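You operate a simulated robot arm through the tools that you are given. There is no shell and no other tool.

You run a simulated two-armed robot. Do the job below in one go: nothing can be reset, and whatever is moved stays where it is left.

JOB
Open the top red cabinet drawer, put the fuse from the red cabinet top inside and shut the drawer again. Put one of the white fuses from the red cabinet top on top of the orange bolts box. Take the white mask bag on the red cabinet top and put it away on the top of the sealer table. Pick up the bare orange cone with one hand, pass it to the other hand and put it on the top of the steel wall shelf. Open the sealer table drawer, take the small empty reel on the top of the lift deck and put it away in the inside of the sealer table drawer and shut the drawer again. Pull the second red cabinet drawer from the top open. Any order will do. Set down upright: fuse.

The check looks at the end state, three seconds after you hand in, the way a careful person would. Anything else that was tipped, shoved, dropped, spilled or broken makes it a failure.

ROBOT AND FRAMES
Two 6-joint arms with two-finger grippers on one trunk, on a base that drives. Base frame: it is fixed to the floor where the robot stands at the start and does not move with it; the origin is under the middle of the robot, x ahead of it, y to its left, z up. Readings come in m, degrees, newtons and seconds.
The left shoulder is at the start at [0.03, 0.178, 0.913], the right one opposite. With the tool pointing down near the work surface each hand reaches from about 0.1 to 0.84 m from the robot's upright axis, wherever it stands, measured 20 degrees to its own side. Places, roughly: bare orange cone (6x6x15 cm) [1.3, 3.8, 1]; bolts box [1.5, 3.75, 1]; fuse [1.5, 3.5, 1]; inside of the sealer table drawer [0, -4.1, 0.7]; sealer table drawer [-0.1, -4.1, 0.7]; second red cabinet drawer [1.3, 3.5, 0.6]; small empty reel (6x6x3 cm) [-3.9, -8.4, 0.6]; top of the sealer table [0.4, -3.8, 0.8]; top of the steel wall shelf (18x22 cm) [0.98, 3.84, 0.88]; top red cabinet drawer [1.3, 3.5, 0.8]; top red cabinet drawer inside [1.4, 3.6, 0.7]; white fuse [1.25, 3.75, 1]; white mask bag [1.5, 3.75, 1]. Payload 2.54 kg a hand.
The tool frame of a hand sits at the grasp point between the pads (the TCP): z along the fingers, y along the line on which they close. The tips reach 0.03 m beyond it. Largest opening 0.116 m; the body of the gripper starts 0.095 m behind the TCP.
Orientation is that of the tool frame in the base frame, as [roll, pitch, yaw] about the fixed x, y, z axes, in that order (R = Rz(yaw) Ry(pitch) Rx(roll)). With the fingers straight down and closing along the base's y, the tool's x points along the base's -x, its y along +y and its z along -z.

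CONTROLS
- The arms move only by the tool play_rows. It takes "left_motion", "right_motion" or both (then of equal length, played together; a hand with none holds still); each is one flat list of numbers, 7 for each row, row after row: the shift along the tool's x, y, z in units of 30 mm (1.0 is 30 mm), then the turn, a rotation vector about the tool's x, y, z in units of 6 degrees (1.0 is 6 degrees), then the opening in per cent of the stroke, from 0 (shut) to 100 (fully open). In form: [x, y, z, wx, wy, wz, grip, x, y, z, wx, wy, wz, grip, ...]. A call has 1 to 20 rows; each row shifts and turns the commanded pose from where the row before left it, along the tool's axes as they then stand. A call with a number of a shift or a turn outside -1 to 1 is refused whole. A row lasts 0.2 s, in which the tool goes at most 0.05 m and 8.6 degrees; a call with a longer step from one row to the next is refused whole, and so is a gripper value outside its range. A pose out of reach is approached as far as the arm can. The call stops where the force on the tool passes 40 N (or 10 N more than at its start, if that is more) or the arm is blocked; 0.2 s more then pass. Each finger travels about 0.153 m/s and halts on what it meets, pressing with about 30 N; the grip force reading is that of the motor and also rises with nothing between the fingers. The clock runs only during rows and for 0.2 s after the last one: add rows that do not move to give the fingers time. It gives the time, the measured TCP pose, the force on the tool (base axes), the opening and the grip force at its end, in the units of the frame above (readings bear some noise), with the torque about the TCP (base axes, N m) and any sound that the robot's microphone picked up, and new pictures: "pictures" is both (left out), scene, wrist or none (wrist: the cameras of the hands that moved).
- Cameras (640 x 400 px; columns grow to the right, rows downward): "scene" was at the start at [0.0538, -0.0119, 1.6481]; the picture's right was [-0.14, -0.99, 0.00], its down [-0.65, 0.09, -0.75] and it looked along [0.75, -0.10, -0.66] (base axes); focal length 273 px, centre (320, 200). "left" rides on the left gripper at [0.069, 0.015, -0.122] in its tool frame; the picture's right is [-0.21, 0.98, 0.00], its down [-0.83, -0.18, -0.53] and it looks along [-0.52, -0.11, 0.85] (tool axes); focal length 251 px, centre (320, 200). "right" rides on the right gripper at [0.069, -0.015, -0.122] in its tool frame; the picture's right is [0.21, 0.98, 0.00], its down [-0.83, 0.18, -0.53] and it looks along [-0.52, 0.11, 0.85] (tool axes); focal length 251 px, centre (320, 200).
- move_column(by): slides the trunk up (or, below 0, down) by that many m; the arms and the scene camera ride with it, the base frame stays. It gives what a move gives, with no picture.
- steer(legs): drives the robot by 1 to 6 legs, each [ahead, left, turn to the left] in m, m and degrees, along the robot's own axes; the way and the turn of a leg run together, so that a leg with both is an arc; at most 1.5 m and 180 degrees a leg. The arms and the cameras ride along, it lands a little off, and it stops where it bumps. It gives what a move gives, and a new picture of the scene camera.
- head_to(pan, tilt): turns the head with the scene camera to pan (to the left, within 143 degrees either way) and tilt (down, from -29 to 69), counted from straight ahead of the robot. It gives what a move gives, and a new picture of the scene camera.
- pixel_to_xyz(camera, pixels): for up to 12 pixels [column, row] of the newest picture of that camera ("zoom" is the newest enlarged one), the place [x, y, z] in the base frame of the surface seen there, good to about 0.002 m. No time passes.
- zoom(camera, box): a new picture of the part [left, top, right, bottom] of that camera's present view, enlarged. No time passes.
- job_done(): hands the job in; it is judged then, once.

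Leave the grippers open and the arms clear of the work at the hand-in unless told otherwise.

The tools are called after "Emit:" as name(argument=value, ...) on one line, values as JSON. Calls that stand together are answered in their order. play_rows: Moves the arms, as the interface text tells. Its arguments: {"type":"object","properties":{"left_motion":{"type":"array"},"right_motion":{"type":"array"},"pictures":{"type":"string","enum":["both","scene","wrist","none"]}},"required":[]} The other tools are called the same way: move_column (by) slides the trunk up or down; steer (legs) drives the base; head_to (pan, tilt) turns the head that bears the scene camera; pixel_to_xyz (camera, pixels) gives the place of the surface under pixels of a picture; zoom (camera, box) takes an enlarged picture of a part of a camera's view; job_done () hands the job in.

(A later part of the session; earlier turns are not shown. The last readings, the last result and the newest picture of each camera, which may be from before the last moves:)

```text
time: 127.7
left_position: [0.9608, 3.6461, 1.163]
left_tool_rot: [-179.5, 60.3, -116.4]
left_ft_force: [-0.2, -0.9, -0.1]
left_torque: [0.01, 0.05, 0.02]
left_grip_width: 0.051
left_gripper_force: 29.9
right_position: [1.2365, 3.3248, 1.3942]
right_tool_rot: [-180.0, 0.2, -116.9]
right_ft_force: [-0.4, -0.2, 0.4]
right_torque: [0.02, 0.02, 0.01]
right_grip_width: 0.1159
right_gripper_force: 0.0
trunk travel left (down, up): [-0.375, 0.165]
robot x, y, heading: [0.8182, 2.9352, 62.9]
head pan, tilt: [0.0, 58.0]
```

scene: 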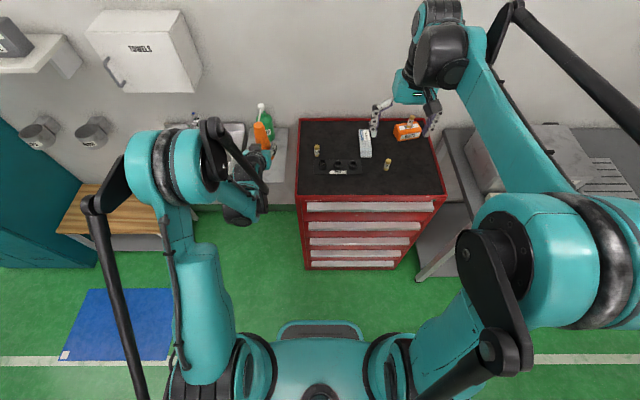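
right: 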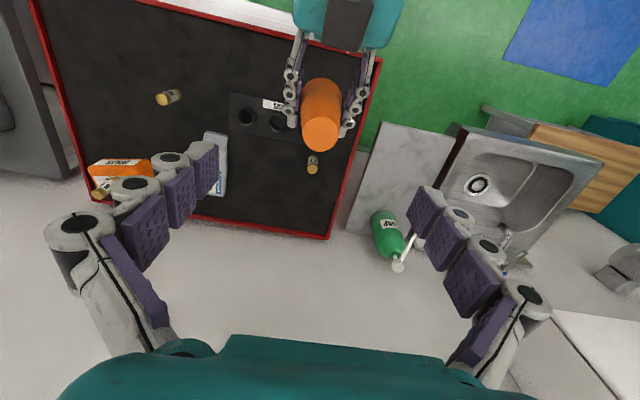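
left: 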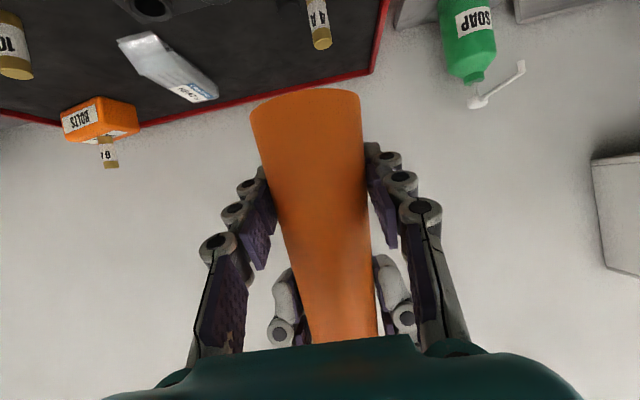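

Now I'll drive ahead 0.155 m and left 0.06 m so the cone is above the free shelf spot (u≈3.84, v≈−0.86).

Emit:
steer(legs=[[0.155, 0.06, 0]])

Emit:
zoom(camera="scene", box=[180, 80, 360, 240])

```text
time: 129.2
left_position: [0.9773, 3.8132, 1.1623]
left_tool_rot: [-179.6, 60.3, -116.2]
left_ft_force: [0.7, 0.4, -0.6]
left_torque: [0.0, 0.0, 0.01]
left_grip_width: 0.0511
left_gripper_force: 30.2
right_position: [1.2547, 3.4922, 1.3947]
right_tool_rot: [-179.9, 0.1, -116.8]
right_ft_force: [0.5, -0.2, -0.4]
right_torque: [-0.04, -0.02, 0.04]
right_grip_width: 0.1159
right_gripper_force: 0.0
trunk travel left (down, up): [-0.375, 0.165]
robot x, y, heading: [0.8347, 3.1018, 63.2]
head pan, tilt: [0.0, 58.0]
```

scene: 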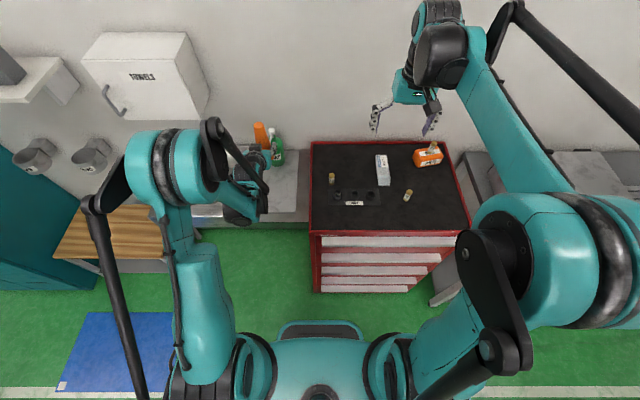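

```text
2.50 times, centred on (270, 160) of scene
```

zoom: 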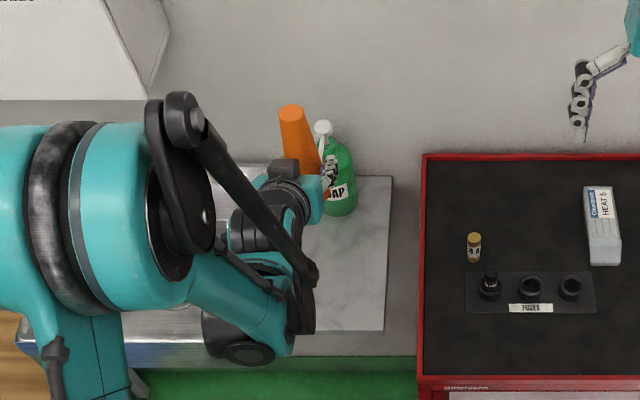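

The cone hovers over the shelf. I'll measure the bottle and the shelf edges again from here.

Emit:
pixel_to_xyz(camera="zoom", pixels=[[345, 205], [350, 180], [340, 160], [325, 130], [385, 325], [340, 325], [390, 182], [360, 250], [300, 150], [292, 112]])

Emit:
play_rows(left_motion=[0, 0, 0, 0, 0, 0, 0], pictures="wrist")

```text
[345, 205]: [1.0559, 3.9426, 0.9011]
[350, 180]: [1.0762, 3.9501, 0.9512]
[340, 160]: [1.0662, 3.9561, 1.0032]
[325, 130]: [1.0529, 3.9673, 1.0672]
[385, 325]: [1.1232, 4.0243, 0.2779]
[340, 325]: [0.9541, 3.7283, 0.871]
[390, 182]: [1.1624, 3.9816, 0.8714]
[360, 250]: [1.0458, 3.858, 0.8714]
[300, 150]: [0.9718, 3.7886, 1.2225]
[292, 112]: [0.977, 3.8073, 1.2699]
```

```text
time: 129.6
left_position: [0.9758, 3.8103, 1.1636]
left_tool_rot: [-179.7, 60.4, -116.2]
left_ft_force: [0.7, 0.0, -0.1]
left_torque: [-0.02, 0.0, 0.03]
left_grip_width: 0.0511
left_gripper_force: 29.5
right_position: [1.2536, 3.4894, 1.3945]
right_tool_rot: [-180.0, 0.2, -116.9]
right_ft_force: [-0.5, -0.1, -0.4]
right_torque: [0.04, 0.03, 0.03]
right_grip_width: 0.1159
right_gripper_force: 0.1
trunk travel left (down, up): [-0.375, 0.165]
robot x, y, heading: [0.8355, 3.0996, 63.2]
head pan, tilt: [0.0, 58.0]
```

left: 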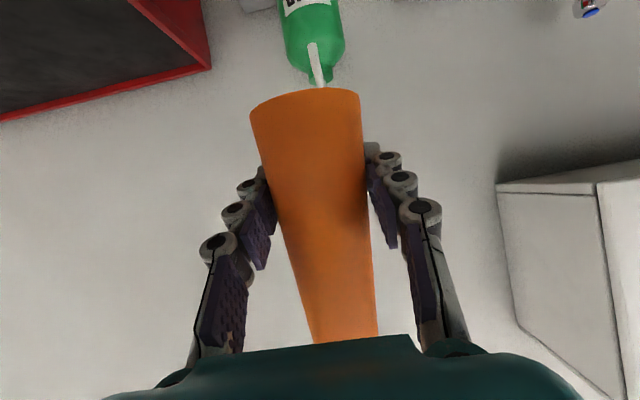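

Bottle front is at u≈3.99 and the cone at u≈3.84, so there's room. I'll lower the trunk 0.245 m, bringing the cone's base to within a few mm of the shelf.

Emit:
move_column(by=-0.235)

Emit:
play_rows(left_motion=[0, 0, 0, 0, 0, 0, 0], pictures="both")

```text
time: 132.0
left_position: [0.976, 3.8113, 0.9274]
left_tool_rot: [-179.6, 60.2, -116.3]
left_ft_force: [0.3, 0.2, 0.5]
left_torque: [0.0, 0.03, 0.01]
left_grip_width: 0.0511
left_gripper_force: 30.0
right_position: [1.2541, 3.4915, 1.1589]
right_tool_rot: [-180.0, 0.1, -116.8]
right_ft_force: [0.0, 0.4, 0.1]
right_torque: [0.01, 0.02, 0.02]
right_grip_width: 0.1161
right_gripper_force: 0.0
trunk travel left (down, up): [-0.14, 0.4]
robot x, y, heading: [0.8358, 3.0971, 63.2]
head pan, tilt: [0.0, 58.0]
```

```text
time: 132.4
left_position: [0.9758, 3.8133, 0.9278]
left_tool_rot: [-179.7, 60.2, -116.2]
left_ft_force: [0.2, -0.3, 0.5]
left_torque: [0.0, -0.02, 0.03]
left_grip_width: 0.051
left_gripper_force: 29.8
right_position: [1.253, 3.491, 1.1589]
right_tool_rot: [179.9, 0.1, -116.7]
right_ft_force: [0.2, 0.2, 0.9]
right_torque: [0.0, 0.01, 0.0]
right_grip_width: 0.1159
right_gripper_force: 0.1
trunk travel left (down, up): [-0.14, 0.4]
robot x, y, heading: [0.8358, 3.0996, 63.1]
head pan, tilt: [0.0, 58.0]
```

scene: 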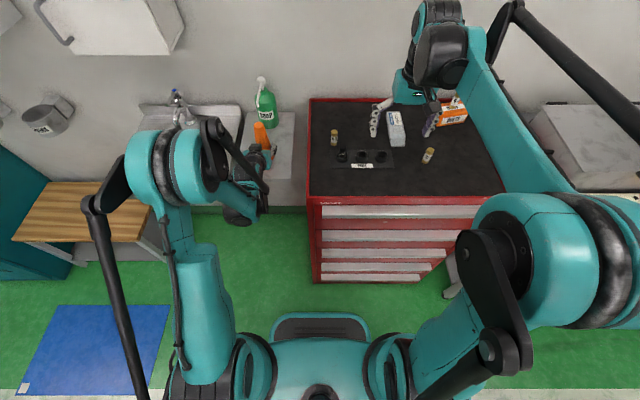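
left: 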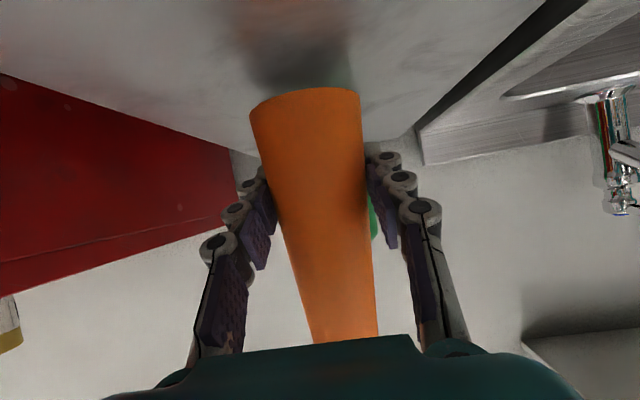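

The cone base is about 15 mm above the shelf. I'll lower 12 mm vertically, then in 1 mm steps to touch.

Emit:
play_rows(left_motion=[0.174, 0, 0.099, 0, 0, 0, 0, 0.174, 0, 0.099, 0, 0, 0, 0, 0.058, 0, 0.033, 0, 0, 0, 0, 0.029, 0, 0.016, 0, 0, 0, 0, 0, 0, 0, 0, 0, 0, 0], pictures="wrist")

```text
time: 133.6
left_position: [0.9759, 3.8116, 0.9133]
left_tool_rot: [-179.6, 60.5, -116.2]
left_ft_force: [0.7, 5.8, 19.6]
left_torque: [0.06, -0.33, 0.05]
left_grip_width: 0.0511
left_gripper_force: 29.6
right_position: [1.2539, 3.491, 1.1585]
right_tool_rot: [-180.0, 0.2, -116.7]
right_ft_force: [0.1, -0.4, -0.1]
right_torque: [-0.02, -0.04, 0.0]
right_grip_width: 0.116
right_gripper_force: 0.2
trunk travel left (down, up): [-0.14, 0.4]
robot x, y, heading: [0.8361, 3.0988, 63.3]
head pan, tilt: [0.0, 58.0]
```

left: 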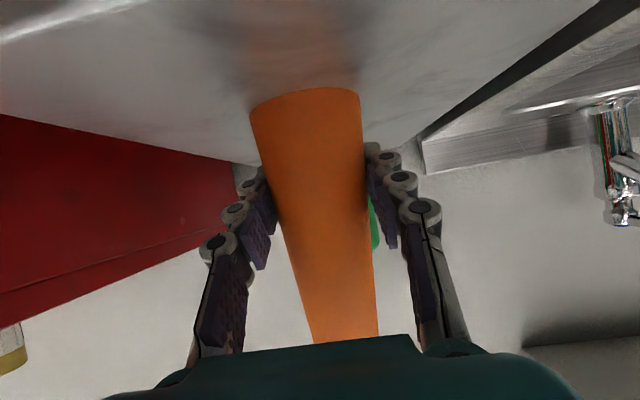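

Contact: about 20 N upward. I'll ease up 1 mm and open the left fingers slowly.

Emit:
play_rows(left_motion=[-0.029, 0, -0.016, 0, 0, 0, 0, -0.02, 0, -0.012, 0, 0, 0, 42, 0, 0, 0, 0, 0, 0, 48, 0, 0, 0, 0, 0, 0, 60, 0, 0, 0, 0, 0, 0, 80, 0, 0, 0, 0, 0, 0, 90, 0, 0, 0, 0, 0, 0, 90], pictures="wrist")

```text
time: 135.2
left_position: [0.977, 3.812, 0.9133]
left_tool_rot: [-179.6, 60.2, -116.2]
left_ft_force: [-0.3, -0.1, -0.2]
left_torque: [-0.01, -0.01, 0.01]
left_grip_width: 0.1044
left_gripper_force: 0.0
right_position: [1.254, 3.4917, 1.1589]
right_tool_rot: [-180.0, 0.0, -116.8]
right_ft_force: [0.3, 0.5, 0.6]
right_torque: [0.02, 0.03, 0.0]
right_grip_width: 0.1159
right_gripper_force: 0.0
trunk travel left (down, up): [-0.14, 0.4]
robot x, y, heading: [0.8355, 3.099, 63.4]
head pan, tilt: [0.0, 58.0]
```

left: 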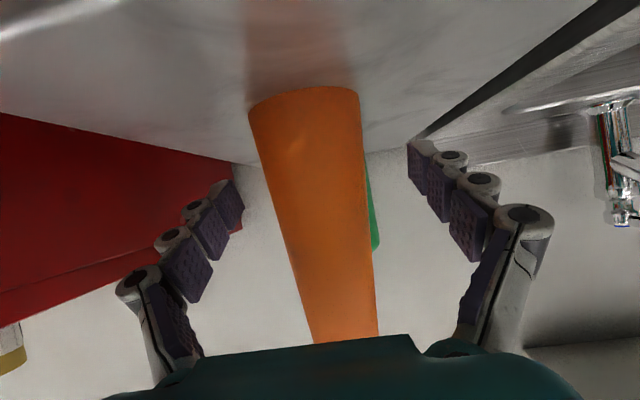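

The cone stands free on the shelf. I'll retreat the left hand along its fingers by 15 cm.

Emit:
play_rows(left_motion=[0, 0, -0.6, 0, 0, 0, 90, 0, 0, -0.9, 0, 0, 0, 100, 0, 0, -1, 0, 0, 0, 100, 0, 0, -1, 0, 0, 0, 100, 0, 0, -1, 0, 0, 0, 100, 0, 0, -0.8, 0, 0, 0, 100], pictures="both")

Emit:
zoom(camera="left", box=[220, 0, 480, 200])

```text
time: 136.6
left_position: [0.9142, 3.687, 0.9935]
left_tool_rot: [-179.6, 60.2, -116.2]
left_ft_force: [-0.6, 0.2, 1.1]
left_torque: [-0.03, 0.02, 0.01]
left_grip_width: 0.1161
left_gripper_force: 0.1
right_position: [1.2538, 3.4898, 1.1588]
right_tool_rot: [-180.0, 0.3, -116.8]
right_ft_force: [-0.1, -0.6, 1.4]
right_torque: [0.02, -0.04, 0.05]
right_grip_width: 0.1159
right_gripper_force: 0.1
trunk travel left (down, up): [-0.14, 0.4]
robot x, y, heading: [0.8376, 3.1007, 63.1]
head pan, tilt: [0.0, 58.0]
```

scene: 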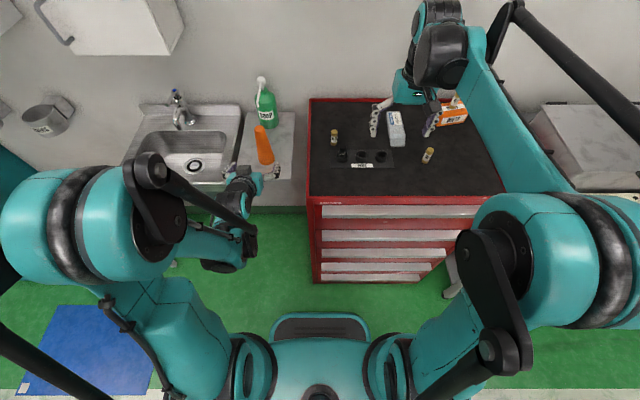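
left: 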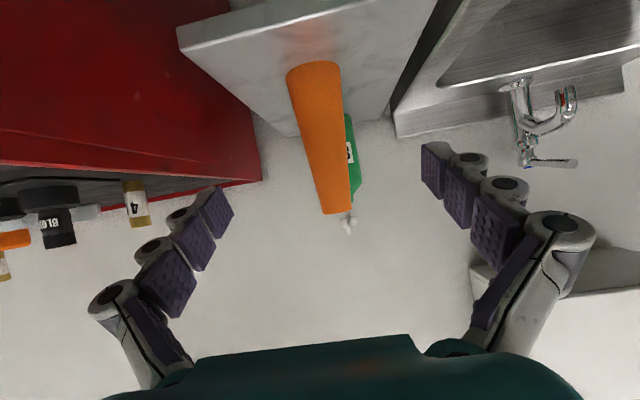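

```text
2.00 times, centred on (350, 100) of left
```

zoom: 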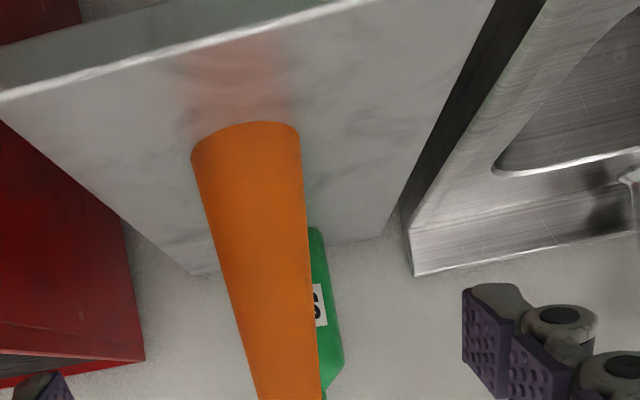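

The cone stands upright on the shelf, beside the bottle. Next is the bag. I'll raise the trunk 0.2 m so everything clears, then shift the robot right 0.25 m.

Emit:
move_column(by=0.2)

Emit:
steer(legs=[[0.03, -0.25, 0]])

Emit:
zoom(camera="scene", box=[200, 120, 400, 245])

```text
time: 138.8
left_position: [0.9153, 3.6877, 1.1926]
left_tool_rot: [-179.6, 60.2, -116.2]
left_ft_force: [0.4, 0.5, -0.5]
left_torque: [0.0, 0.0, 0.02]
left_grip_width: 0.1163
left_gripper_force: 0.0
right_position: [1.2543, 3.4919, 1.3591]
right_tool_rot: [179.9, 0.1, -116.8]
right_ft_force: [0.9, 0.3, -0.8]
right_torque: [-0.02, 0.0, -0.01]
right_grip_width: 0.1163
right_gripper_force: 0.1
trunk travel left (down, up): [-0.34, 0.2]
robot x, y, heading: [0.8352, 3.0984, 63.4]
head pan, tilt: [0.0, 58.0]
```

```text
time: 140.7
left_position: [1.1572, 3.6009, 1.1935]
left_tool_rot: [-179.5, 60.2, -116.4]
left_ft_force: [-0.6, 0.3, -0.1]
left_torque: [0.0, 0.0, 0.02]
left_grip_width: 0.116
left_gripper_force: 0.0
right_position: [1.4955, 3.402, 1.3584]
right_tool_rot: [180.0, 0.1, -117.0]
right_ft_force: [-0.1, 0.1, -0.3]
right_torque: [-0.01, -0.01, 0.0]
right_grip_width: 0.1161
right_gripper_force: 0.0
trunk travel left (down, up): [-0.34, 0.2]
robot x, y, heading: [1.076, 3.008, 62.9]
head pan, tilt: [0.0, 58.0]
```

scene: 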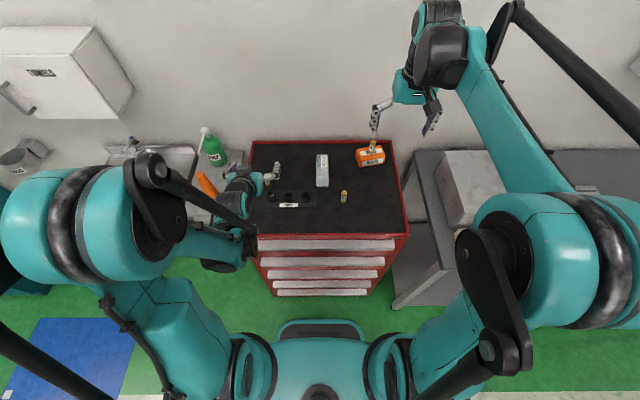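

```text
3.20 times, centred on (300, 182) of scene
```

zoom: 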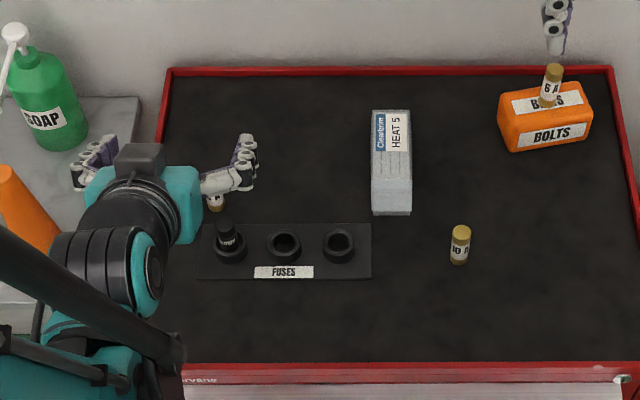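

Now I'll measure the bag's outline in this zoom.

Emit:
pixel_to_xyz(camera="zoom", pixels=[[376, 113], [409, 113], [375, 180], [410, 180], [392, 150], [392, 195], [392, 212], [373, 212], [411, 212], [392, 108], [420, 150], [366, 150]])

```text
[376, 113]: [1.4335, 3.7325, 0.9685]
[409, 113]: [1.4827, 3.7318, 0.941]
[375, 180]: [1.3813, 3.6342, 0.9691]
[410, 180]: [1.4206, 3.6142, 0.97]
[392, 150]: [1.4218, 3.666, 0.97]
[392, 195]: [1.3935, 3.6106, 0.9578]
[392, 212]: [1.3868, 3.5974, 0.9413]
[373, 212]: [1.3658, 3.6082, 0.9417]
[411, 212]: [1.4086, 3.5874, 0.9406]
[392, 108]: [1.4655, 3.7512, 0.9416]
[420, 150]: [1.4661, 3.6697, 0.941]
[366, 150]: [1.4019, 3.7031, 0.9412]
```

The bag lies along u from 3.84 to 3.98, about 4.5 cm wide at v≈−0.397, with its top at 0.970. I'll bring the right hand above its centre (1.422, 3.666) and down to about z 1.05.

Emit:
play_rows(right_motion=[-0.96, 0.88, 0.6, 0, 0, 0, 100, -0.96, 0.88, 0.9, 0, 0, 0, 100, -0.96, 0.88, 0.9, 0, 0, 0, 100, -0.96, 0.88, 0.9, 0, 0, 0, 100, -0.96, 0.88, 0.9, 0, 0, 0, 100, -0.96, 0.88, 0.9, 0, 0, 0, 100, -0.97, 0.89, 0.9, 0, 0, 0, 100, 0, 0, 1, 0, 0, 0, 100, 0, 0, 1, 0, 0, 0, 100, 0, 0, 1, 0, 0, 0, 100, 0, 0, 1, 0, 0, 0, 100, 0, 0, 0, 0, 0, 0, 100], pictures="both")

```text
time: 143.2
left_position: [1.1574, 3.6, 1.1929]
left_tool_rot: [-179.6, 60.3, -116.5]
left_ft_force: [0.4, -0.4, 0.3]
left_torque: [-0.02, -0.03, 0.01]
left_grip_width: 0.1161
left_gripper_force: 0.1
right_position: [1.4225, 3.6655, 1.0601]
right_tool_rot: [180.0, 0.1, -117.1]
right_ft_force: [-0.9, 0.2, 1.0]
right_torque: [-0.03, -0.02, 0.0]
right_grip_width: 0.1159
right_gripper_force: 0.1
trunk travel left (down, up): [-0.34, 0.2]
robot x, y, heading: [1.0748, 3.0131, 62.8]
head pan, tilt: [0.0, 58.0]
```

scene: 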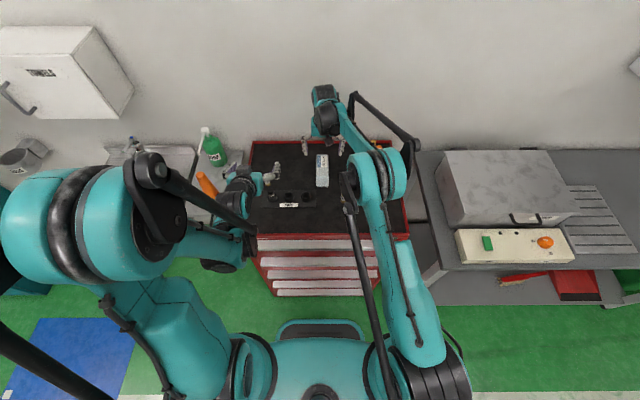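
right: 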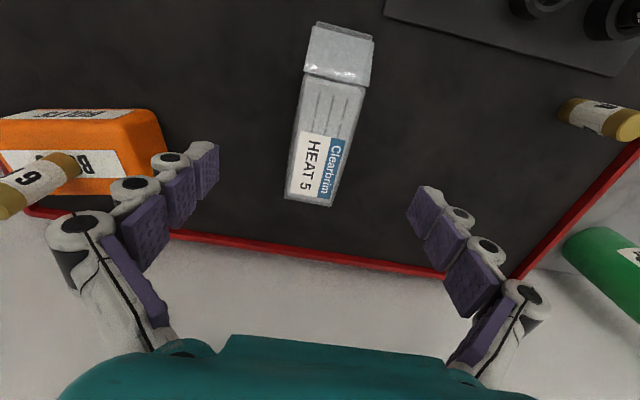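

I'll measure the bag again from the wrist camera to centre the grip.

Emit:
pixel_to_xyz(camera="right", pixels=[[342, 25], [340, 60], [330, 110], [318, 190], [300, 110], [360, 110], [290, 180], [340, 190], [310, 200], [312, 60], [372, 60]])

```text
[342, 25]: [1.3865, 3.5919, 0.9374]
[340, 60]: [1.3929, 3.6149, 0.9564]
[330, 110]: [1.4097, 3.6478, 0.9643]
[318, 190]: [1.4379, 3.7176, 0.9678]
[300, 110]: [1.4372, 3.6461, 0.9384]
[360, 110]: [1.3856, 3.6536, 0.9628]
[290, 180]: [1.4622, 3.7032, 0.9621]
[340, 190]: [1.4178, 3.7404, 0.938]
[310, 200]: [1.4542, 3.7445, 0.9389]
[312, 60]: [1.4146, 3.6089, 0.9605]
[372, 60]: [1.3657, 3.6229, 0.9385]
```

The bag's centre is at (1.417, 3.6635), 4–5 mm from the TCP. I'll correct that, go down to z≈0.974 and close.

Emit:
play_rows(right_motion=[0.14, 0.13, 0.87, 0, 0, 0, 100, 0, 0, 1, 0, 0, 0, 100, 0, 0, 0.95, 0, 0, 0, 100, 0, 0, 0, 0, 0, 0, 100, 0, 0, 0, 0, 0, 0, 0, 0, 0, 0, 0, 0, 0, 0, 0, 0, 0, 0, 0, 0, 0, 0, 0, 0, 0, 0, 0, 0], pictures="wrist")

```text
time: 145.1
left_position: [1.1564, 3.6009, 1.193]
left_tool_rot: [-179.7, 60.2, -116.5]
left_ft_force: [-0.5, 0.2, 1.1]
left_torque: [0.01, -0.01, 0.02]
left_grip_width: 0.116
left_gripper_force: 0.1
right_position: [1.4172, 3.6652, 0.9746]
right_tool_rot: [-180.0, 0.1, -117.1]
right_ft_force: [0.3, -0.7, 1.5]
right_torque: [0.06, -0.01, -0.03]
right_grip_width: 0.0548
right_gripper_force: 30.1
trunk travel left (down, up): [-0.34, 0.2]
robot x, y, heading: [1.0735, 3.01, 62.8]
head pan, tilt: [0.0, 58.0]
```

right: 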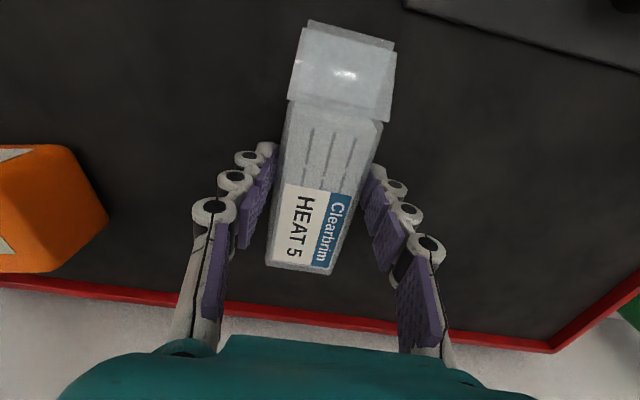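

Grip at 55 mm and 30 N. Lifting the bag 12 cm and checking the hold.

Emit:
play_rows(right_motion=[0, 0, -0.3, 0, 0, 0, 0, 0, 0, -0.6, 0, 0, 0, 0, 0, 0, -0.8, 0, 0, 0, 0, 0, 0, -0.8, 0, 0, 0, 0, 0, 0, -0.8, 0, 0, 0, 0, 0, 0, -0.8, 0, 0, 0, 0, 0, 0, 0, 0, 0, 0, 0], pictures="both")

```text
time: 146.7
left_position: [1.1581, 3.6005, 1.1926]
left_tool_rot: [-179.6, 60.2, -116.5]
left_ft_force: [0.9, 0.0, 0.1]
left_torque: [0.01, -0.01, 0.0]
left_grip_width: 0.1162
left_gripper_force: 0.1
right_position: [1.4191, 3.665, 1.0965]
right_tool_rot: [-180.0, 0.1, -117.1]
right_ft_force: [-0.3, 0.4, -0.5]
right_torque: [0.0, 0.02, 0.0]
right_grip_width: 0.0544
right_gripper_force: 30.0
trunk travel left (down, up): [-0.34, 0.2]
robot x, y, heading: [1.0721, 3.014, 63.2]
head pan, tilt: [0.0, 58.0]
```

scene: 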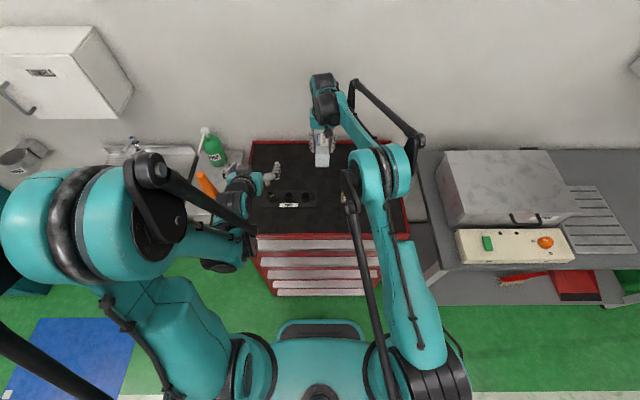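
right: 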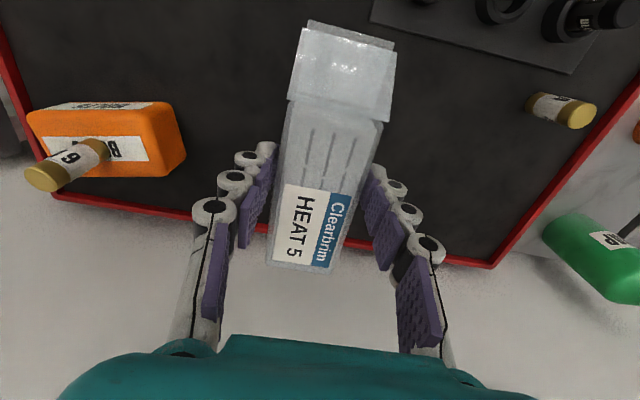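

The bag is held securely. I'll raise it, pull it back to my right side, then back the robot away for the second drawer.

Emit:
play_rows(right_motion=[0, 0, -1, 0, 0, 0, 0, 0, 0, -1, 0, 0, 0, 0, 0.7, -0.5, -0.8, 0, 0, 0, 0, 0.8, -0.8, 0, 0, 0, 0, 0, 0.8, -0.8, 0, 0, 0, 0, 0, 0.8, -0.8, 0, 0, 0, 0, 0, 0.8, -0.8, 0, 0, 0, 0, 0, 0.8, -0.8, 0, 0, 0, 0, 0, 0.8, -0.8, 0, 0, 0, 0, 0, 0.8, -0.8, 0, 0, 0, 0, 0], pictures="none")

Emit:
steer(legs=[[-0.46, -0.06, 0]])

```text
time: 148.8
left_position: [1.1579, 3.6002, 1.1938]
left_tool_rot: [-179.6, 60.2, -116.4]
left_ft_force: [-0.6, -0.3, -0.6]
left_torque: [0.0, 0.0, 0.0]
left_grip_width: 0.1161
left_gripper_force: 0.2
right_position: [1.4939, 3.4112, 1.181]
right_tool_rot: [180.0, 0.1, -117.1]
right_ft_force: [0.1, -0.9, -0.4]
right_torque: [0.04, 0.03, 0.0]
right_grip_width: 0.0549
right_gripper_force: 30.2
trunk travel left (down, up): [-0.34, 0.2]
robot x, y, heading: [1.0769, 3.0119, 63.1]
head pan, tilt: [0.0, 58.0]
```

```text
time: 151.6
left_position: [1.0084, 3.1721, 1.1934]
left_tool_rot: [-179.7, 60.2, -116.7]
left_ft_force: [-0.3, -0.2, 0.3]
left_torque: [-0.01, -0.01, -0.01]
left_grip_width: 0.1161
left_gripper_force: 0.0
right_position: [1.3448, 2.9826, 1.181]
right_tool_rot: [-179.9, 0.1, -117.3]
right_ft_force: [0.4, 0.1, -0.3]
right_torque: [0.03, -0.01, -0.01]
right_grip_width: 0.0547
right_gripper_force: 30.1
trunk travel left (down, up): [-0.34, 0.2]
robot x, y, heading: [0.9287, 2.5839, 62.9]
head pan, tilt: [0.0, 58.0]
```

scene: 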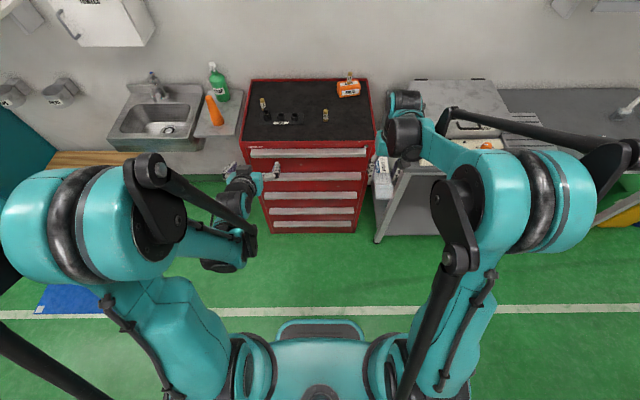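

Now at u≈2.72, v≈−0.35, the right distance. I'll lower the trunk 0.33 m for the lower handle (z≈0.72).

Emit:
move_column(by=-0.33)

Emit:
play_rows(left_motion=[-0.42, -0.5, 0.74, 0, 0, 0, 100, -0.42, -0.6, 0.74, 0, 0, 0, 100, -0.42, -0.6, 0.74, 0, 0, 0, 100, -0.42, -0.6, 0.74, 0, 0, 0, 100, -0.42, -0.6, 0.74, 0, 0, 0, 100, -0.42, -0.6, 0.74, 0, 0, 0, 100, -0.42, -0.6, 0.74, 0, 0, 0, 100, 0, 0, 0, 0, -1, 0, 100, 0, 0, 0, 0, -1, 0, 100, 0, 0, 0, 0, -1, 0, 100, 0, 0, 0, 0, -1, 0, 100, 0, 0, 0, 0, -1, 0, 100, 0, 0, 0, 0, 0, 0, 100], right_motion=[0, 0, -0.5, 0, 0, 0, 0, 0, 0, -0.5, 0, 0, 0, 0, 0, 0, -0.5, 0, 0, 0, 0, 0, 0, -0.5, 0, 0, 0, 0, 0, -0.5, -0.5, 0, 0, 0, 0, 0, -0.5, -0.5, 0, 0, 0, 0, 0, -0.5, -0.5, 0, 0, 0, 0, 0, 0, 0, 0, 0, 0, 0, 0, 0, 0, 0, 0, 0, 0, 0, 0, 0, 0, 0, 0, 0, 0, 0, 0, 0, 0, 0, 0, 0, 0, 0, 0, 0, 0, 0, 0, 0, 0, 0, 0, 0, 0], pictures="both")

```text
time: 154.8
left_position: [1.0077, 3.1723, 0.8625]
left_tool_rot: [-179.7, 60.2, -116.7]
left_ft_force: [0.4, -0.3, 0.2]
left_torque: [-0.01, 0.0, -0.03]
left_grip_width: 0.1159
left_gripper_force: 0.2
right_position: [1.3448, 2.9834, 0.8523]
right_tool_rot: [180.0, 0.1, -117.4]
right_ft_force: [0.2, 0.3, -0.1]
right_torque: [0.0, -0.03, 0.01]
right_grip_width: 0.0544
right_gripper_force: 30.1
trunk travel left (down, up): [-0.01, 0.53]
robot x, y, heading: [0.9188, 2.5828, 62.6]
head pan, tilt: [0.0, 58.0]
```

```text
time: 157.6
left_position: [1.1997, 3.274, 0.8625]
left_tool_rot: [-44.0, 89.7, 19.0]
left_ft_force: [-0.6, -0.5, 0.1]
left_torque: [0.01, -0.02, 0.0]
left_grip_width: 0.1162
left_gripper_force: 0.0
right_position: [1.3831, 2.9621, 0.9561]
right_tool_rot: [179.8, 0.1, -117.4]
right_ft_force: [0.4, -0.7, 0.3]
right_torque: [0.0, -0.01, 0.0]
right_grip_width: 0.0544
right_gripper_force: 30.1
trunk travel left (down, up): [-0.01, 0.53]
robot x, y, heading: [0.9245, 2.5856, 62.7]
head pan, tilt: [0.0, 58.0]
```

scene: 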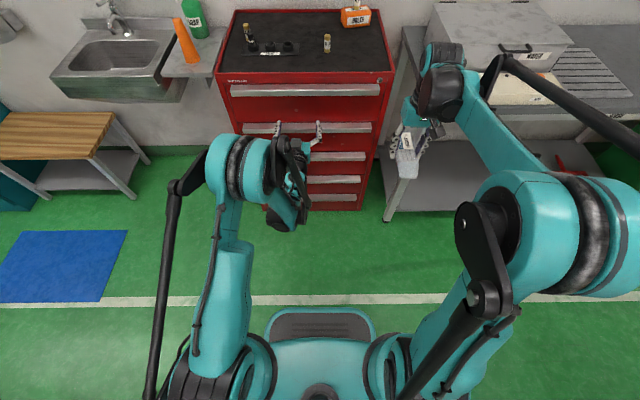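
right: 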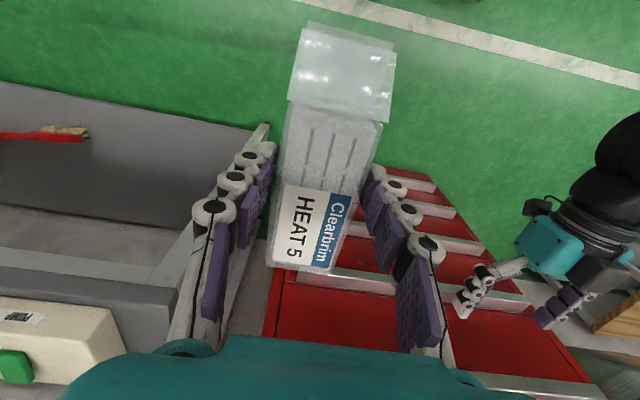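
left: 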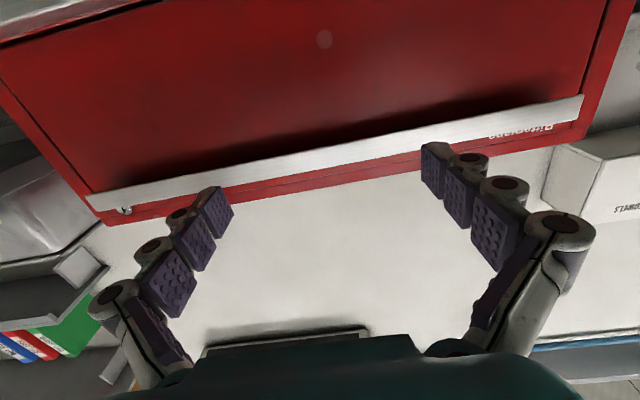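

The left tool now points straight at the cabinet. I'll roll it 90° so that the fingers close vertically.

Emit:
play_rows(left_motion=[0, 0, 0, 0, 0, 1, 100, 0, 0, 0, 0, 0, 1, 100, 0, 0, 0, 0, 0, 1, 100, 0, 0, 0, 0, 0, 1, 100, 0, 0, 0, 0, 0, 1, 100, 0, 0, 0, 0, 0, 1, 100, 0, 0, 0, 0, 0, 1, 100, 0, 0, 0, 0, 0, 1, 100, 0, 0, 0, 0, 0, 1, 100, 0, 0, 0, 0, 0, 1, 100, 0, 0, 0, 0, 0, 1, 100, 0, 0, 0, 0, 0, 1, 100, 0, 0, 0, 0, 0, 1, 100, 0, 0, 0, 0, 0, 1, 100, 0, 0, 0, 0, 0, 1, 100], pictures="both")

Emit:
zoom(camera="scene", box=[210, 70, 410, 220])

```text
time: 160.8
left_position: [1.1987, 3.2755, 0.8631]
left_tool_rot: [89.9, 0.1, 153.0]
left_ft_force: [-1.1, 0.2, 0.3]
left_torque: [0.01, -0.01, -0.03]
left_grip_width: 0.1158
left_gripper_force: 0.1
right_position: [1.3836, 2.9613, 0.9561]
right_tool_rot: [-180.0, 0.1, -117.3]
right_ft_force: [-0.4, 0.2, -1.2]
right_torque: [0.0, -0.01, 0.01]
right_grip_width: 0.0546
right_gripper_force: 30.0
trunk travel left (down, up): [-0.01, 0.53]
robot x, y, heading: [0.9202, 2.5866, 62.6]
head pan, tilt: [0.0, 58.0]
```

scene: 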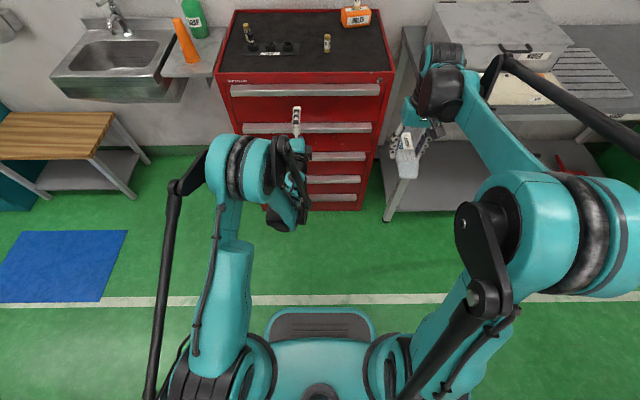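
left: 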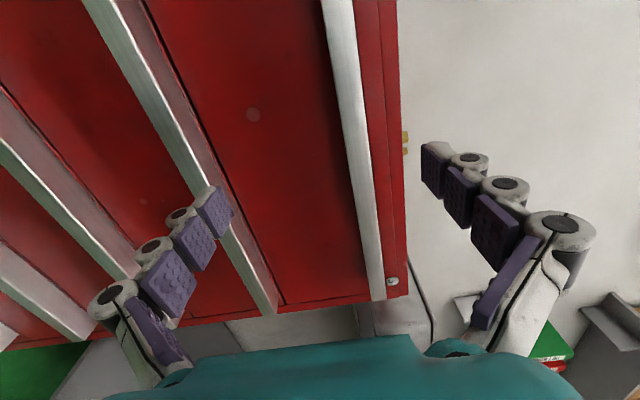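

```text
2.67 times, centred on (310, 145) of scene
```

zoom: 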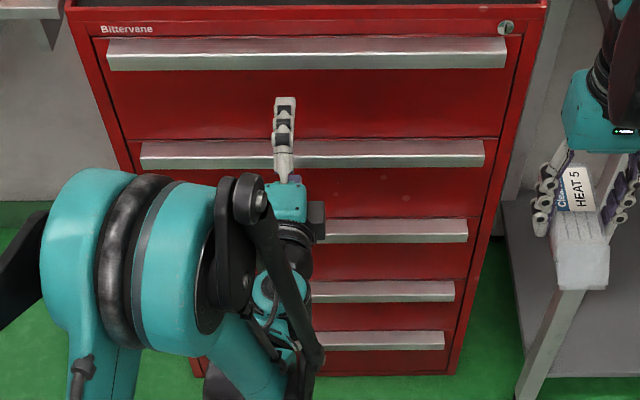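

The fingers now close vertically. I'll measure the second handle's exact height.

Emit:
pixel_to_xyz(camera="zoom", pixels=[[400, 140], [400, 146], [400, 152], [400, 156], [400, 160], [400, 164], [400, 168], [400, 180], [220, 150], [220, 166], [470, 150], [400, 120]])

```text
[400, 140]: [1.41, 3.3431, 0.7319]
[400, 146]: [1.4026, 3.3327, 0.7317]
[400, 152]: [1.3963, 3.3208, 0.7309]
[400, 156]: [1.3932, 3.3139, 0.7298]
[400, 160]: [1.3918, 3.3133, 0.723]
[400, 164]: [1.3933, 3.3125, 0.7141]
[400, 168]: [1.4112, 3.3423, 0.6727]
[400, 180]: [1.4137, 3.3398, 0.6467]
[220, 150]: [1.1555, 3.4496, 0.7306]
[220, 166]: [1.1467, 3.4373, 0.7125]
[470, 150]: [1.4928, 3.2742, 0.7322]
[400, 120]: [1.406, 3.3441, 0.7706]
```

Handle 2 spans z 0.709–0.7315 with its front at u=3.584. I'll go forward 6 cm, then down 14.3 cm in front of it.

Emit:
play_rows(left_motion=[-0.4, 0, 0.9, 0, 0, 0, 100, -0.4, 0, 0.9, 0, 0, 0, 100, -0.4, -0.95, 0, 0, 0, 0, 100, -0.4, -0.95, 0, 0, 0, 0, 100, 0, -0.95, 0, 0, 0, 0, 100, 0, -0.95, 0, 0, 0, 0, 100, 0, -0.95, 0, 0, 0, 0, 100, 0, 0, 0, 0, 0, 0, 100], pictures="both")

```text
time: 162.6
left_position: [1.2677, 3.3003, 0.7226]
left_tool_rot: [89.8, 0.2, 152.9]
left_ft_force: [-0.4, 0.8, 0.1]
left_torque: [0.03, 0.02, 0.0]
left_grip_width: 0.1161
left_gripper_force: 0.2
right_position: [1.385, 2.963, 0.9553]
right_tool_rot: [180.0, 0.1, -117.3]
right_ft_force: [-0.9, -0.6, -0.4]
right_torque: [-0.02, 0.02, 0.02]
right_grip_width: 0.0547
right_gripper_force: 30.0
trunk travel left (down, up): [-0.01, 0.53]
robot x, y, heading: [0.9237, 2.5849, 63.0]
head pan, tilt: [0.0, 58.0]
```

scene: 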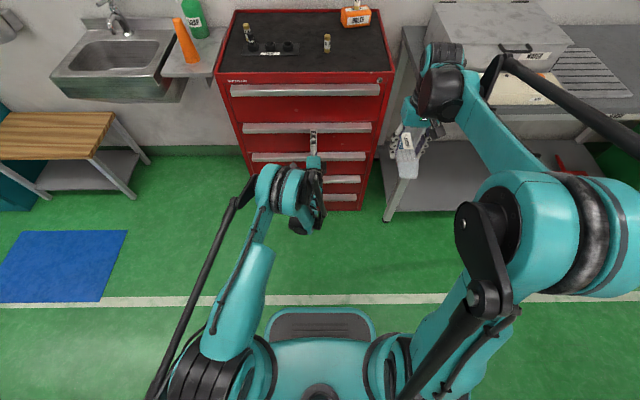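
left: 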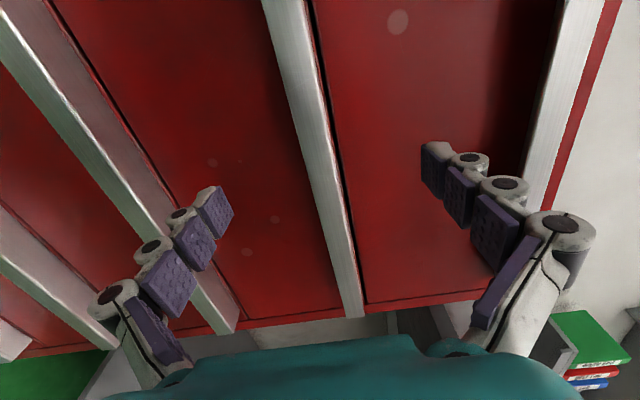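

At u=3.516, z=0.7226. Forward 6.1 cm and 2 mm down, then close on the handle.

Emit:
play_rows(left_motion=[0, -0.08, 0.7, 0, 0, 0, 100, 0, 0, 0.7, 0, 0, 0, 100, 0, 0, 0.6, 0, 0, 0, 100, 0, 0, 0, 0, 0, 0, 100, 0, 0, 0, 0, 0, 0, 0, 0, 0, 0, 0, 0, 0, 0, 0, 0, 0, 0, 0, 0, 0, 0, 0, 0, 0, 0, 0, 0], pictures="wrist")

```text
time: 164.4
left_position: [1.2941, 3.3542, 0.7186]
left_tool_rot: [89.9, 0.3, 152.9]
left_ft_force: [-5.0, -8.6, -9.2]
left_torque: [0.88, 0.36, 0.01]
left_grip_width: 0.0228
left_gripper_force: 45.1
right_position: [1.3845, 2.962, 0.9538]
right_tool_rot: [180.0, 0.1, -117.4]
right_ft_force: [0.6, -1.2, -0.3]
right_torque: [-0.01, 0.03, 0.01]
right_grip_width: 0.0546
right_gripper_force: 29.9
trunk travel left (down, up): [-0.01, 0.53]
robot x, y, heading: [0.9246, 2.5843, 62.7]
head pan, tilt: [0.0, 58.0]
```

left: 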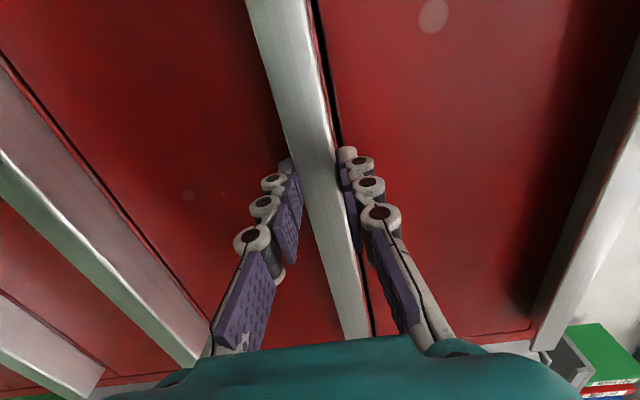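

The second handle is gripped. I'll drive back 0.12 m, then another 0.13 m.

Emit:
steer(legs=[[-0.12, 0, 0]])

Emit:
steer(legs=[[-0.13, 0, 0]])

```text
time: 165.7
left_position: [1.2393, 3.2483, 0.7185]
left_tool_rot: [89.8, 0.1, 152.8]
left_ft_force: [13.3, -6.0, -5.3]
left_torque: [0.78, 0.35, -0.66]
left_grip_width: 0.0227
left_gripper_force: 44.4
right_position: [1.3286, 2.8558, 0.9552]
right_tool_rot: [179.9, 0.1, -117.3]
right_ft_force: [0.2, 0.4, -1.1]
right_torque: [-0.02, -0.03, -0.03]
right_grip_width: 0.0547
right_gripper_force: 30.0
trunk travel left (down, up): [-0.01, 0.53]
robot x, y, heading: [0.8645, 2.4748, 62.8]
head pan, tilt: [0.0, 58.0]
```

scene: 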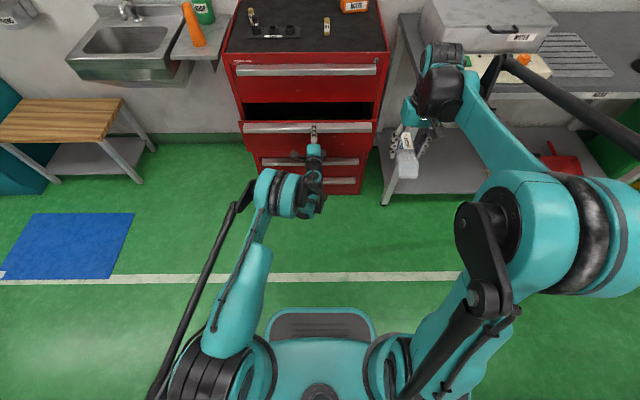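

```text
time: 167.0
left_position: [1.1811, 3.1314, 0.7185]
left_tool_rot: [89.8, 0.3, 152.7]
left_ft_force: [-2.3, 2.3, -6.1]
left_torque: [0.84, 0.24, 0.15]
left_grip_width: 0.0229
left_gripper_force: 45.6
right_position: [1.2699, 2.7393, 0.9548]
right_tool_rot: [-180.0, 0.1, -117.3]
right_ft_force: [0.0, 0.3, -0.3]
right_torque: [-0.01, 0.01, 0.01]
right_grip_width: 0.0549
right_gripper_force: 29.4
trunk travel left (down, up): [-0.01, 0.53]
robot x, y, heading: [0.8082, 2.3598, 62.4]
head pan, tilt: [0.0, 58.0]
```

scene: 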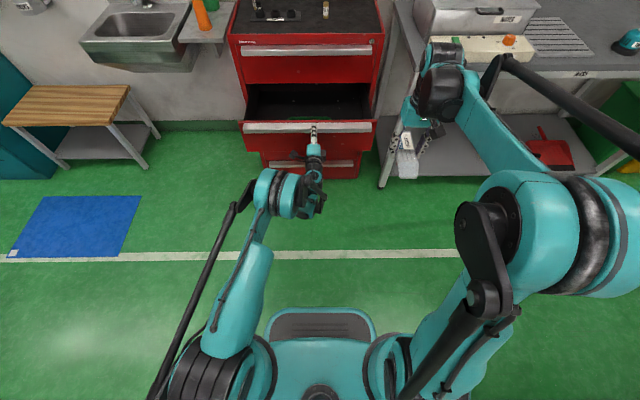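

The second drawer is open by 25 cm. I'll open the left gripper and back straight off the handle, with the arm first and then the base.

Emit:
play_rows(left_motion=[0, 0, 0, 0, 0, 0, 50, 0, 0, 0, 0, 0, 0, 100, 0, 0, 0, 0, 0, 0, 100, 0, 0, -0.6, 0, 0, 0, 100, 0, 0, -0.6, 0, 0, 0, 100, 0, 0, -0.6, 0, 0, 0, 100], pictures="wrist")

Emit:
steer(legs=[[-0.25, 0, 0]])

```text
time: 168.4
left_position: [1.1554, 3.0825, 0.7192]
left_tool_rot: [89.8, 0.3, 152.6]
left_ft_force: [0.1, 0.0, 0.1]
left_torque: [0.0, 0.0, -0.01]
left_grip_width: 0.116
left_gripper_force: 0.0
right_position: [1.2698, 2.7387, 0.9549]
right_tool_rot: [180.0, 0.0, -117.4]
right_ft_force: [-0.1, -1.5, 0.2]
right_torque: [-0.02, -0.01, 0.0]
right_grip_width: 0.0548
right_gripper_force: 30.1
trunk travel left (down, up): [-0.01, 0.53]
robot x, y, heading: [0.8105, 2.3653, 62.3]
head pan, tilt: [0.0, 58.0]
```

left: 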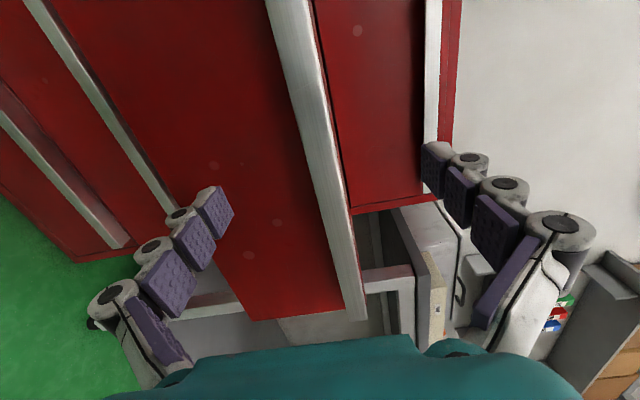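

```text
time: 170.2
left_position: [1.0394, 2.8586, 0.7184]
left_tool_rot: [89.8, 0.2, 152.6]
left_ft_force: [-0.3, -0.6, -0.5]
left_torque: [-0.02, 0.03, -0.01]
left_grip_width: 0.1161
left_gripper_force: 0.0
right_position: [1.1541, 2.5131, 0.9573]
right_tool_rot: [180.0, 0.2, -117.6]
right_ft_force: [-0.2, -0.2, -0.9]
right_torque: [0.0, -0.02, -0.05]
right_grip_width: 0.0547
right_gripper_force: 30.5
trunk travel left (down, up): [-0.01, 0.53]
robot x, y, heading: [0.6934, 2.1364, 62.7]
head pan, tilt: [0.0, 58.0]
```

scene: 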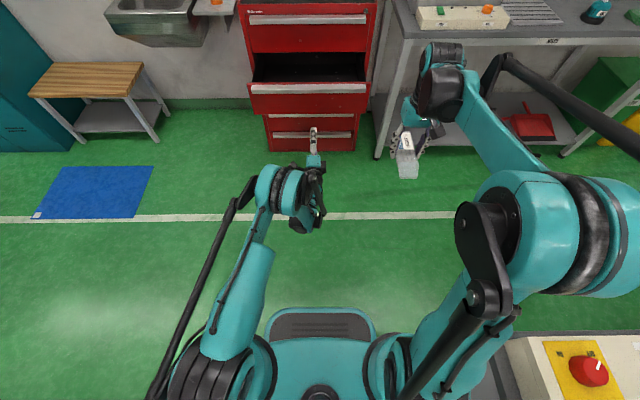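

The second drawer stays open. Before driving back through the corridor I'll check how far my elbows stick out and what is beside me.

Emit:
pixel_to_xyz(camera="scene", pixels=[[630, 230], [580, 280], [620, 350], [590, 370], [540, 360], [510, 340], [250, 190], [200, 310], [150, 395], [430, 370]])

Emit:
head_to(pan=-100, tilt=35)

```text
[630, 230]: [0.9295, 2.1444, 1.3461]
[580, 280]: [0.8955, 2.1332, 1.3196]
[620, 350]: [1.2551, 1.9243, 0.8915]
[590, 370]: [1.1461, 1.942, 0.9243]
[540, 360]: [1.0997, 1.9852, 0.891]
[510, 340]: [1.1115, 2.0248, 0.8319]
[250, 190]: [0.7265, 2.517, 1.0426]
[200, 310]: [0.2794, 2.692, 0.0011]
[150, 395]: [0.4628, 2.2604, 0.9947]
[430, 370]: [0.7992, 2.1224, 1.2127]
```

```text
time: 172.0
left_position: [1.0397, 2.858, 0.718]
left_tool_rot: [89.9, 0.1, 152.7]
left_ft_force: [-0.1, 0.6, -0.3]
left_torque: [0.02, -0.04, -0.02]
left_grip_width: 0.1159
left_gripper_force: 0.0
right_position: [1.1533, 2.5147, 0.9557]
right_tool_rot: [180.0, 0.1, -117.6]
right_ft_force: [0.3, 0.7, 0.1]
right_torque: [0.01, -0.04, -0.02]
right_grip_width: 0.0547
right_gripper_force: 29.7
trunk travel left (down, up): [-0.01, 0.53]
robot x, y, heading: [0.6947, 2.1363, 62.4]
head pan, tilt: [-100.0, 35.0]
```

scene: 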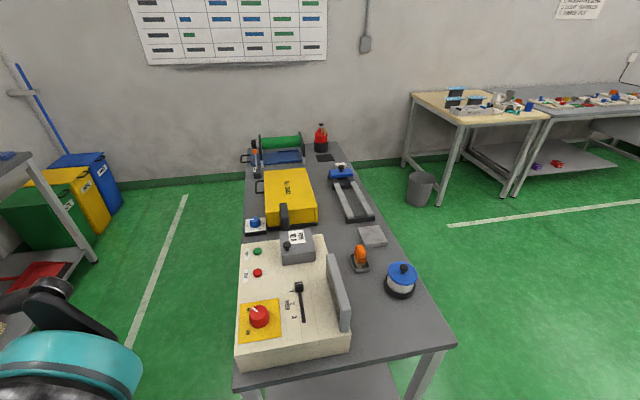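

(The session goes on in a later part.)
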